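You operate a simulated robot arm through the tools that you are given. There is no shell and no other tool. Be economical: measure what you need, move in short steps, check, and stop when the job is done.

Carry out the task below with a simulated robot arm. There is one attempt and no reset: what you move stays moved.

TASK
Slide the yoghurt pot along the worktop under the window until it stands next to the green shaker.

It is judged by the outcome, as a careful person would: the job done as asked, and still so three seconds after it is handed in. It fails if anything else is knocked over, pushed out of place, dropped, spilled or broken.

THE ROBOT
A 6-joint arm with a two-finger parallel gripper, fixed in place. Base frame: the origin is at the foot of the arm, x ahead of it, y to its left, z up; the work surface is at about z = 0. Lengths are in m, angles in degrees, forces in N, time in s.
With the tool pointing down near the work surface it reaches from about 0.18 to 0.46 m from the base axis. Its first joint turns from -70.0 to 70.0 degrees. Payload 1.9 kg.
Tool frame: the origin (TCP) lies between the finger pads and is the grasp point; the fingertips stand 0.023 m ahead of it; z points along the fingers, y is the line along which they close. The gripper opens to 0.094 m. The fingers are 0.038 m wide and 0.01 m thick; the gripper's body (0.054 by 0.096 m) begins 0.039 m behind the TCP.
Orientation is told as [roll, pitch, yaw] about the base's x, y, z axes, in that order, counted from this pose: with the fingers straight down and closing along the base's y, the tool's x points along the base's -x, its y along +y and its z along -z.

THE INTERFACE
- The arm moves only by the tool drive_tool. Its argument "increments" is one flat list of numbers, 7 for each row, row after row: the turn, a rotation vector about the base's x, y, z in degrees, then the shift along the base's x, y, z in m, then the finger opening in m, from 0 to 0.094. In form: [ax, ay, az, tx, ty, tz, fingers, ax, ay, az, tx, ty, tz, fingers, ...]. A call has 1 to 10 rows; each row is the pose to reach, as a shift and turn from the pose commanded when the call began. A row lasts 0.2 s, in which the tool goes at most 0.05 m and 8.6 degrees; a call with a longer step from one row to the next is refused whole, and so is a gripper value outside its range. A pose out of reach is approached as far as the arm can. The call stops where the force on the tool passes 40 N (or 10 N more than at its start, if that is more) or the arm is blocked; 0.2 s more then pass. The fingers move at their own pace (about 0.108 m/s each) and stop on an object; they squeeze with about 24 N. The grip force told is the motor's: it shows also when the fingers shut on nothing. Time passes only in rows, and 0.2 s behind the last, so rows that repeat a pose let the fingers close. It gives the time, the measured TCP pose, the force on the tool (base axes), the opening and the grip force at its end, in the units of the frame above (readings bear some noise).
- Cameras (640 x 400 px; columns grow to the right, rows downward): "scene" is fixed at [0.0425, 0.2976, 0.4357]; the picture's right is [-0.89, -0.46, 0.00], its down [-0.22, 0.42, -0.88] and it looks along [0.41, -0.78, -0.47] (base axes); focal length 349 px, centre (320, 200). "wrist" rides on the gripper at [-0.039, 0, -0.044] in the tool frame; the picture's right is [0.00, -1.00, 0.00], its down [0.97, 0.00, -0.24] and it looks along [0.24, 0.00, 0.97] (tool axes); focal length 218 px, centre (320, 200).
- grab_frame(camera): a new picture of that camera. No time passes.
- pixel_to_xyz(camera, pixels): for up to 12 pixels [column, row] of the newest picture of that camera ("zoom" is the newest enlarged one), the place [x, y, z] in the base frame of the surface seen there, good to about 0.002 m. No time passes.
- enlarge(camera, box): a new picture of the part [left, top, right, bottom] of that camera's present view, enlarged. No time passes.
- sign_off(): hands the job in; it is judged then, once.

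Work in short steps. Measure before you move; look again where a grasp or a placing could have gone wrong, and mend it. You have 60 turns and 30 pictures in all, the two below and enlarged ones among them. Open the gripper and draw the arm clear of the work before you hand the job in, unless the task says otherwise; then end with one line.

The tools are called as a command line: name --argument value ..., lists and objects as JSON in quotes. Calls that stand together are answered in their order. drive_tool: Moves the arm, as the interface text tells. Its arguments: {"type":"object","properties":{"increments":{"type":"array","items":{"type":"number"}}},"required":["increments"]} The other tools are called the same way: grab_frame (camera) takes a picture; pixel_to_xyz (camera, pixels) gives the place of the surface under pixels of a picture; enlarge (camera, box) takes an enlarged picture of a part of a camera's view; sign_off () hands the job in.

At the start:

```text
t: 0.0
eef_pos: [0.2072, -0.3037, 0.2222]
tool_rot: [0.0, 0.0, 0.0]
ft_force: [0.8, -0.6, 0.0]
grip_width: 0.0941
gripper_force: 0.1
```

scene: 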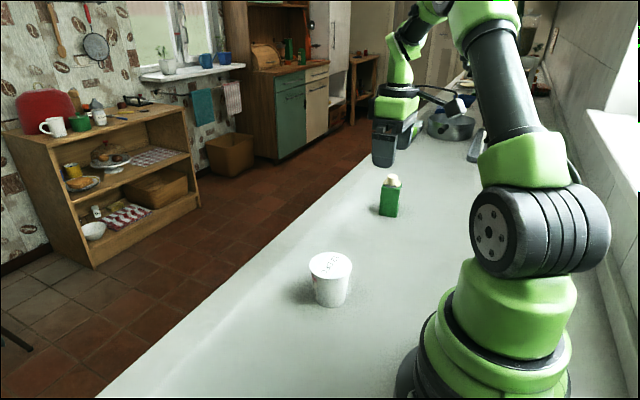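
wrist: 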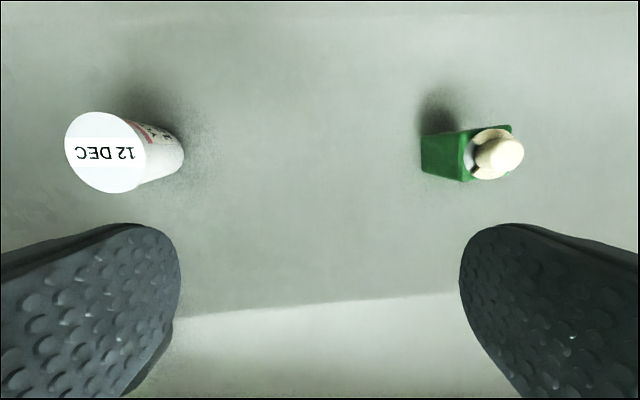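

The pot shows at scene (330,280) and the shaker at (389,200). I'll measure both in the two views.

pixel_to_xyz --camera "scene" --pixels '[[330, 265], [310, 265], [351, 265], [330, 255], [330, 276], [330, 304], [316, 300], [346, 300], [389, 214], [380, 200], [398, 200], [392, 180]]'

pixel_to_xyz --camera "wrist" --pixels '[[105, 152], [68, 152], [142, 155], [105, 115], [105, 190], [183, 150], [422, 140], [424, 172], [463, 181], [511, 126], [497, 152], [300, 300]]'

enlarge --camera "scene" --box '[270, 160, 430, 320]'

```text
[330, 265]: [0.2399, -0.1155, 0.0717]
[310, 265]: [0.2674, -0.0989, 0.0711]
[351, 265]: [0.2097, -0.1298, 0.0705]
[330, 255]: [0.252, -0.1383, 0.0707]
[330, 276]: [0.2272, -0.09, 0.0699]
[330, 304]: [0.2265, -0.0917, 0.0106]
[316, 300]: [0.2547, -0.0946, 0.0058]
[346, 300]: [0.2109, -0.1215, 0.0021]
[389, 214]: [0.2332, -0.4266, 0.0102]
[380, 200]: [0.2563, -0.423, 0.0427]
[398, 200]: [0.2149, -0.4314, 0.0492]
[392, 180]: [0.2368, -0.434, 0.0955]
```

```text
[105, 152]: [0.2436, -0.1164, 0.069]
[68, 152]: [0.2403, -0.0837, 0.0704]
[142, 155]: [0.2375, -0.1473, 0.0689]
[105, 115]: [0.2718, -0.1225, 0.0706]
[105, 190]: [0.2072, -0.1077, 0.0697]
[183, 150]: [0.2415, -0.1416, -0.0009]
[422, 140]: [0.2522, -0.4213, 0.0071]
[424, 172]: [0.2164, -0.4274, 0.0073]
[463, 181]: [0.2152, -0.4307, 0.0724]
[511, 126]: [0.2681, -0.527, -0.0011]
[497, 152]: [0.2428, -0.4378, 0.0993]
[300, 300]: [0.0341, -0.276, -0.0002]
```

```text
2.50 times, centred on (350, 240) of scene
```

zoom: 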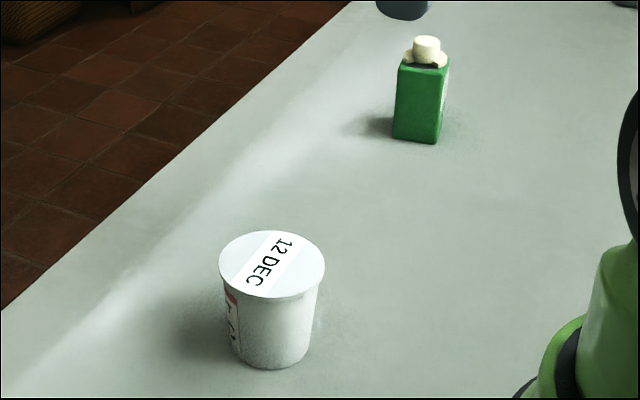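

The pot is centred near (0.240, -0.116), with its rim about 0.034 in radius at z 0.07. The shaker's near face is at y≈-0.42, with x from 0.213 to 0.256. I'll go above the pot with the fingers turned to close along x, then grip it lightly at the rim and slide it in -y.

drive_tool --increments '[0, 0, 8, 0.003, 0.019, 0, 0.094, 0, 0, 16, 0.006, 0.038, 0, 0.094, 0, 0, 24, 0.01, 0.057, 0, 0.094, 0, 0, 32, 0.013, 0.076, 0, 0.094, 0, 0, 40, 0.016, 0.095, 0, 0.094, 0, 0, 48, 0.02, 0.114, 0, 0.094, 0, 0, 56, 0.023, 0.133, 0, 0.094, 0, 0, 64, 0.027, 0.152, 0, 0.094, 0, 0, 72, 0.03, 0.171, 0, 0.094, 0, 0, 80, 0.0328, 0.188, 0, 0.094]'

drive_tool --increments '[0, 0, 5, 0, 0, 0, 0.094, 0, 0, 10, 0, 0, 0, 0.094, 0, 0, 10, 0, 0, 0, 0.094]'

grab_frame --camera "wrist"

```text
t: 2.2
eef_pos: [0.2404, -0.1142, 0.2225]
tool_rot: [0.0, 0.0, 80.1]
ft_force: [0.0, -0.1, -0.8]
grip_width: 0.0941
gripper_force: 0.1
```

```text
t: 3.0
eef_pos: [0.2405, -0.1163, 0.2217]
tool_rot: [0.0, 0.0, 90.0]
ft_force: [-0.1, -0.3, -0.1]
grip_width: 0.0939
gripper_force: 0.1
```

```text
26 pictures are left
```

wrist: 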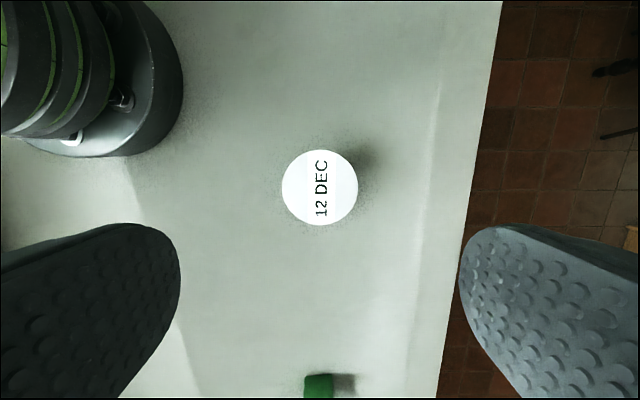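

The pot is centred between the fingers at (320,187). Before gripping, I'll rehearse the slide in the air to check the arm can hold this orientation at the goal.

drive_tool --increments '[0, 0, 0, 0, -0.04, 0, 0.094, 0, 0, 0, 0, -0.08, 0, 0.094, 0, 0, 0, 0, -0.12, 0, 0.094, 0, 0, 0, 0, -0.16, 0, 0.094, 0, 0, 0, 0, -0.2, 0, 0.094, 0, 0, 0, 0, -0.23, 0, 0.094, 0, 0, 0, 0, -0.257, -0.02, 0.094, 0, 0, 0, 0, -0.257, -0.05, 0.094, 0, 0, 0, 0, -0.257, -0.05, 0.094]'

grab_frame --camera "scene"

grab_frame --camera "wrist"

```text
t: 5.0
eef_pos: [0.2399, -0.371, 0.1706]
tool_rot: [-0.1, 0.1, 89.8]
ft_force: [0.2, -0.8, -0.6]
grip_width: 0.0941
gripper_force: 0.0
out of reach, approached as far as the arm can: row 7
```

```text
25 pictures are left
```

scene: 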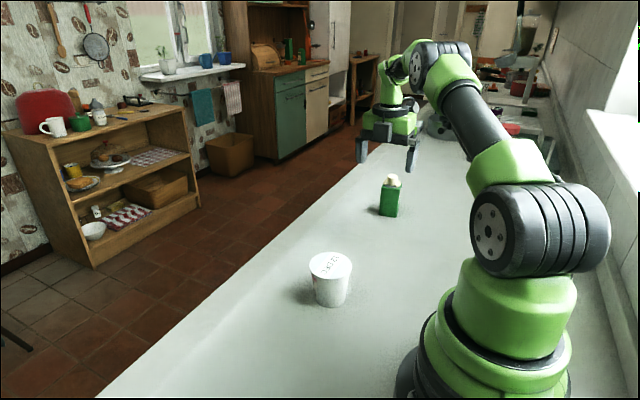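

```text
24 pictures are left
```

wrist: 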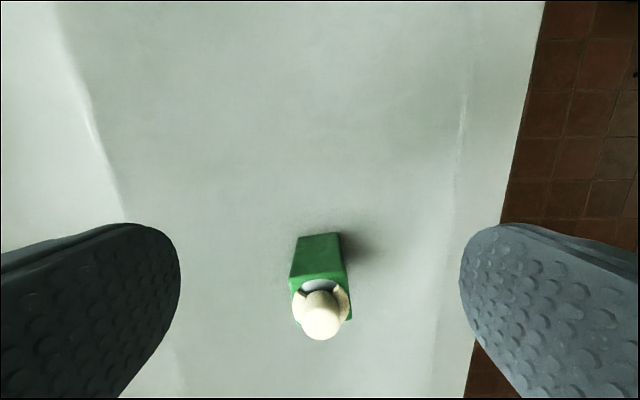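

The goal is reachable; the shaker's near face shows at wrist (318,255). I'll measure that face and the surface around it (there is a ridge line near columns 90 and 465).

pixel_to_xyz --camera "wrist" --pixels '[[299, 240], [339, 235], [291, 283], [344, 277], [318, 260], [321, 315], [320, 200], [320, 100], [200, 150], [430, 150], [480, 150], [60, 100]]'

drive_tool --increments '[0, 0, 0, 0, 0.02, 0.05, 0.094, 0, 0, 0, 0, 0.06, 0.05, 0.094, 0, 0, 0, 0, 0.1, 0.05, 0.094, 0, 0, 0, 0, 0.14, 0.05, 0.094, 0, 0, 0, 0, 0.18, 0.05, 0.094, 0, 0, 0, 0, 0.22, 0.05, 0.094, 0, 0, 0, 0, 0.257, 0.05, 0.094, 0, 0, 0, 0, 0.257, 0.01, 0.094, 0, 0, 0, 0, 0.257, -0.03, 0.094, 0, 0, 0, 0, 0.257, -0.06, 0.094]'

grab_frame --camera "wrist"

```text
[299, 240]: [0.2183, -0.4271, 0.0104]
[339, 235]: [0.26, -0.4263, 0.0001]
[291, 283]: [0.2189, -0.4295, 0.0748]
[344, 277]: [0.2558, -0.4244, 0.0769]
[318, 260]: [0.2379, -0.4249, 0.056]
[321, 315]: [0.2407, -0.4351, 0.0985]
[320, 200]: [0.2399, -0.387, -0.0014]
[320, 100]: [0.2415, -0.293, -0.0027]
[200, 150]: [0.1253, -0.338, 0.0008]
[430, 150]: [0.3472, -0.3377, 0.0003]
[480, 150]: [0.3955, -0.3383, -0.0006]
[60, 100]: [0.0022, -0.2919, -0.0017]
```

```text
refused: row 1 steps farther than a row can; nothing moved
```

```text
23 pictures are left
```

wrist: 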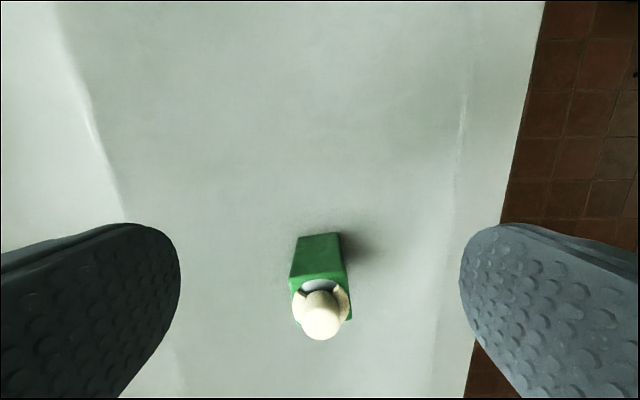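

The first step was too long, so nothing moved. I'll go back above the pot in shorter steps and then lower over it.

drive_tool --increments '[0, 0, 0, 0, 0.02, 0.03, 0.094, 0, 0, 0, 0, 0.06, 0.04, 0.094, 0, 0, 0, 0, 0.105, 0.04, 0.094, 0, 0, 0, 0, 0.15, 0.04, 0.094, 0, 0, 0, 0, 0.19, 0.04, 0.094, 0, 0, 0, 0, 0.23, 0.04, 0.094, 0, 0, 0, 0, 0.257, 0.02, 0.094, 0, 0, 0, 0, 0.257, -0.015, 0.094, 0, 0, 0, 0, 0.257, -0.05, 0.094, 0, 0, 0, 0, 0.257, -0.05, 0.094]'

grab_frame --camera "wrist"

grab_frame --camera "scene"

```text
t: 7.2
eef_pos: [0.2403, -0.1173, 0.1224]
tool_rot: [0.0, 0.0, 89.9]
ft_force: [-0.5, 0.2, -0.3]
grip_width: 0.094
gripper_force: 0.2
```

```text
22 pictures are left
```

wrist: 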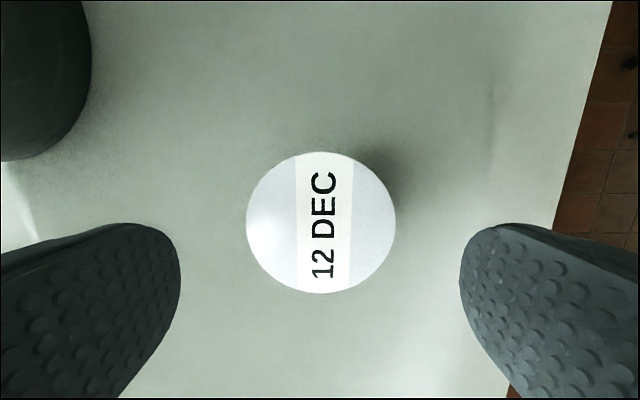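

```text
21 pictures are left
```

scene: 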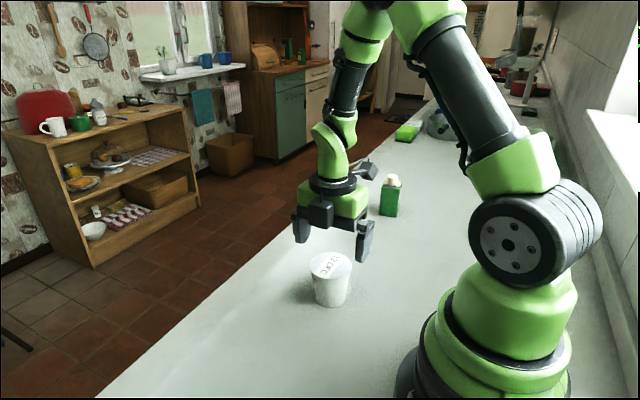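

Something sticks out behind the gripper at scene (370,170), toward the shaker's side. I'll measure how far it reaches and how high it is.

enlarge --camera "scene" --box '[280, 130, 400, 270]'

pixel_to_xyz --camera "scene" --pixels '[[369, 163], [374, 170], [371, 178], [366, 172], [360, 176], [352, 177], [320, 213], [345, 200], [365, 240], [301, 230]]'

```text
2.86 times, centred on (340, 200) of scene
```

zoom: 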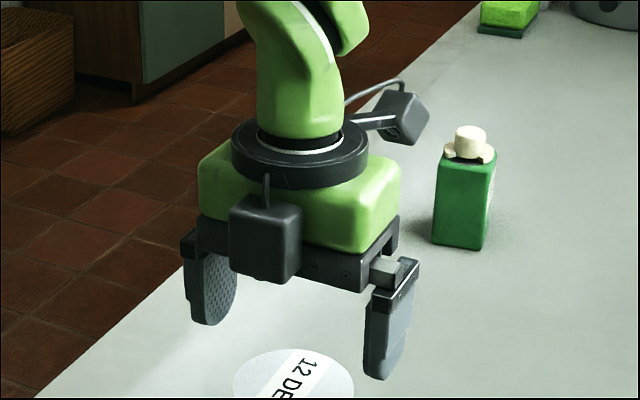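

```text
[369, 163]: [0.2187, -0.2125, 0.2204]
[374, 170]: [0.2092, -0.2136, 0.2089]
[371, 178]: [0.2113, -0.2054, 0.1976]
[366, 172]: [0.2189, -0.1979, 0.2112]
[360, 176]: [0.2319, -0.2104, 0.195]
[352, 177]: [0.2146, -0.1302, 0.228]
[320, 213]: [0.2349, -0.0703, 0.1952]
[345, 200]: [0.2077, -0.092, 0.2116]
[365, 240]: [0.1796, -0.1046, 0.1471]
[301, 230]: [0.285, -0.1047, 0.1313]
```

The block is at y about -0.09 from the TCP and 0.07 above it. With the TCP at z≈0.066 it will pass about 3 cm above the shaker's cap (top 0.10), so gripping at rim height is safe. I'll lower 0.056 and close gently.

drive_tool --increments '[0, 0, 0, 0, 0.001, -0.02, 0.094, 0, 0, 0, 0, 0.001, -0.04, 0.094, 0, 0, 0, 0, 0.001, -0.056, 0.094, 0, 0, 0, 0, 0.001, -0.056, 0.08, 0, 0, 0, 0, 0.001, -0.056, 0.072, 0, 0, 0, 0, 0.001, -0.056, 0.066, 0, 0, 0, 0, 0.001, -0.056, 0.064, 0, 0, 0, 0, 0.001, -0.056, 0.064]'

grab_frame --camera "wrist"

```text
t: 9.0
eef_pos: [0.2398, -0.1145, 0.0666]
tool_rot: [0.0, 0.0, 89.9]
ft_force: [0.4, 0.3, -0.4]
grip_width: 0.0678
gripper_force: 23.9
```

```text
19 pictures are left
```

wrist: 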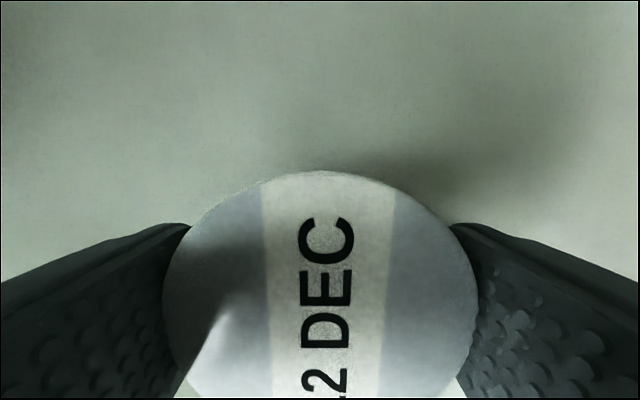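

The pot is held at a width of 0.068 without distortion. I'll slide it along -y at table level, stopping short to check.

drive_tool --increments '[0, 0, 0, 0, -0.01, 0, 0.064, 0, 0, 0, 0, -0.035, 0, 0.064, 0, 0, 0, 0, -0.06, 0, 0.064, 0, 0, 0, 0, -0.085, 0, 0.064, 0, 0, 0, 0, -0.11, 0, 0.064, 0, 0, 0, 0, -0.135, 0, 0.064, 0, 0, 0, 0, -0.16, 0, 0.064, 0, 0, 0, 0, -0.185, 0, 0.064, 0, 0, 0, 0, -0.205, 0, 0.064, 0, 0, 0, 0, -0.215, 0, 0.064]'

enlarge --camera "scene" --box '[300, 100, 460, 240]'

```text
t: 11.2
eef_pos: [0.241, -0.3299, 0.0659]
tool_rot: [0.1, 0.0, 90.0]
ft_force: [1.3, 1.1, 1.4]
grip_width: 0.0677
gripper_force: 23.7
```

```text
2.86 times, centred on (380, 170) of scene
```

zoom: 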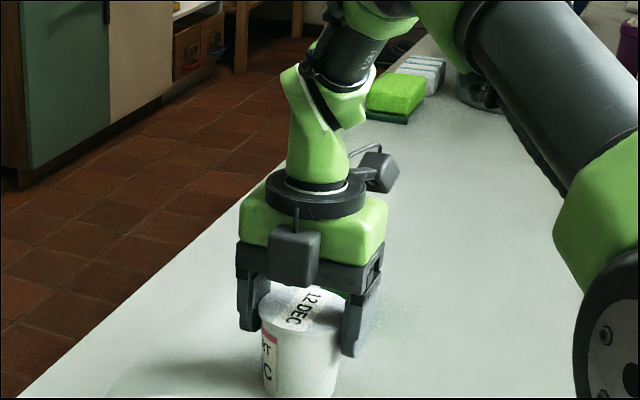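

The slide is going cleanly. I'll recheck the block's height and the pot's position before the last few centimetres.

pixel_to_xyz --camera "zoom" --pixels '[[380, 188], [392, 186], [374, 178], [375, 155], [300, 320], [300, 390], [265, 330]]'

```text
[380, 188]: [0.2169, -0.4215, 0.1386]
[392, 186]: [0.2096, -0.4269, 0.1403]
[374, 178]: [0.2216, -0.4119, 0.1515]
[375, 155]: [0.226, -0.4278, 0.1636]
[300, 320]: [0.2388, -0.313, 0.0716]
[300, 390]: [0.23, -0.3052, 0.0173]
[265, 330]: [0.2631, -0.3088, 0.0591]
```

The block's bottom is at about z 0.136, well above the shaker's cap. I'll slide the last 0.048 slowly, which leaves a gap of about 1 cm.

drive_tool --increments '[0, 0, 0, 0, -0.01, 0, 0.064, 0, 0, 0, 0, -0.02, 0, 0.064, 0, 0, 0, 0, -0.03, 0, 0.064, 0, 0, 0, 0, -0.038, 0, 0.064, 0, 0, 0, 0, -0.044, 0, 0.064, 0, 0, 0, 0, -0.048, 0, 0.064, 0, 0, 0, 0, -0.048, 0, 0.064]'

grab_frame --camera "scene"

grab_frame --camera "wrist"

```text
t: 12.8
eef_pos: [0.2413, -0.3781, 0.0676]
tool_rot: [-0.1, -0.1, 89.9]
ft_force: [-0.6, 1.1, 3.3]
grip_width: 0.0675
gripper_force: 23.9
```

```text
17 pictures are left
```

scene: 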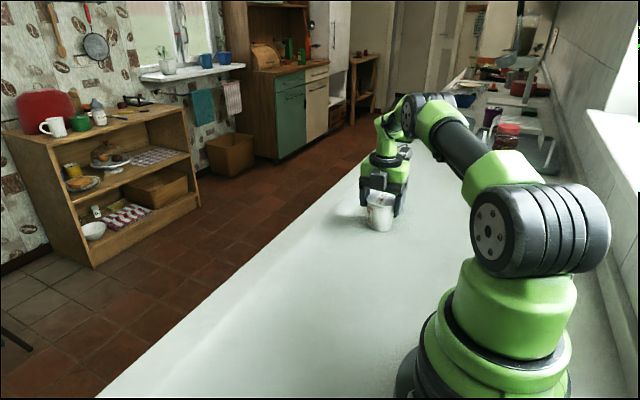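

```text
16 pictures are left
```

wrist: 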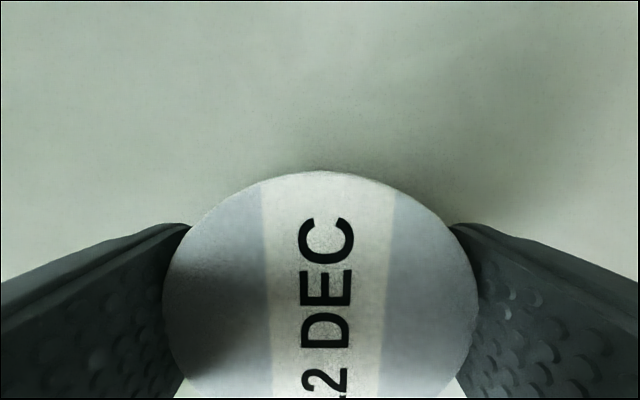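

The pot is in place and upright. I'll open the fingers and rise straight up.

drive_tool --increments '[0, 0, 0, 0, 0, 0, 0.07, 0, 0, 0, 0, 0, 0, 0.08, 0, 0, 0, 0, 0, 0, 0.094, 0, 0, 0, 0, 0, 0, 0.094, 0, 0, 0, 0, 0, 0.02, 0.094, 0, 0, 0, 0, 0, 0.05, 0.094, 0, 0, 0, 0, 0.01, 0.085, 0.094, 0, 0, 0, 0, 0.03, 0.11, 0.094, 0, 0, 0, 0, 0.06, 0.13, 0.094, 0, 0, 0, 0, 0.09, 0.14, 0.094]'

drive_tool --increments '[0, 0, 0, 0, 0.04, 0, 0.094, 0, 0, 0, 0, 0.08, 0, 0.094, 0, 0, 0, 0, 0.12, 0, 0.094]'

enlarge --camera "scene" --box '[320, 120, 460, 260]'

grab_frame --camera "wrist"

```text
t: 15.0
eef_pos: [0.2406, -0.2895, 0.2061]
tool_rot: [0.1, -0.1, 90.0]
ft_force: [-0.4, -0.4, -0.1]
grip_width: 0.0944
gripper_force: 0.0
```

```text
t: 15.8
eef_pos: [0.2402, -0.1689, 0.2079]
tool_rot: [-0.1, 0.0, 89.8]
ft_force: [0.9, -0.5, -0.3]
grip_width: 0.094
gripper_force: 0.0
```

```text
2.86 times, centred on (390, 190) of scene
```

zoom: 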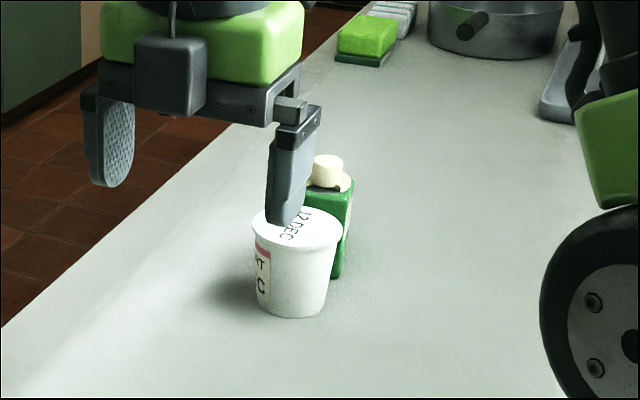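

```text
14 pictures are left
```

wrist: 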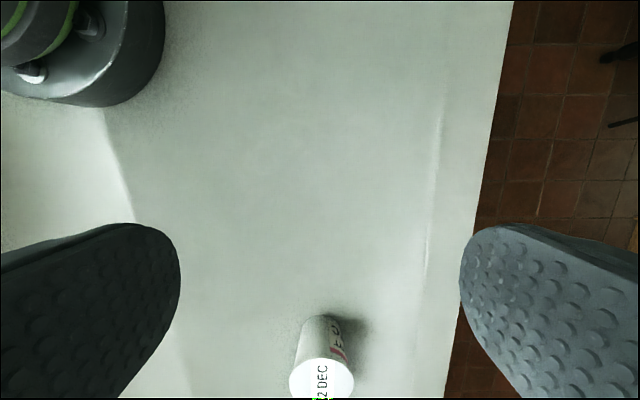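

Both stand upright, side by side. One measurement to confirm the shaker hasn't shifted and the gap is right.

pixel_to_xyz --camera "zoom" --pixels '[[328, 165], [342, 225], [340, 270], [297, 250], [320, 212], [300, 310], [255, 225]]'

```text
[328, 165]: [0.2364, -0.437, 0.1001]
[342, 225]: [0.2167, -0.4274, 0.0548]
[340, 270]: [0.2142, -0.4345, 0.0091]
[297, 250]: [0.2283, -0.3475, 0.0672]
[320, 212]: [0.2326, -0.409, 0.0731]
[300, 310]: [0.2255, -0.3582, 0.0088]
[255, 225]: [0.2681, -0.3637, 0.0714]
```

The shaker hasn't moved (cap still at y≈-0.437). The pot's far rim is at about y -0.412, so the gap is about 1 cm, and the arm is clear.

sign_off

```text
The job is handed in.
```

I slid the yoghurt pot along the worktop, and it now stands upright about 1 cm from the green shaker, which hasn't moved. The gripper is open, the arm is drawn clear, and the job is handed in.
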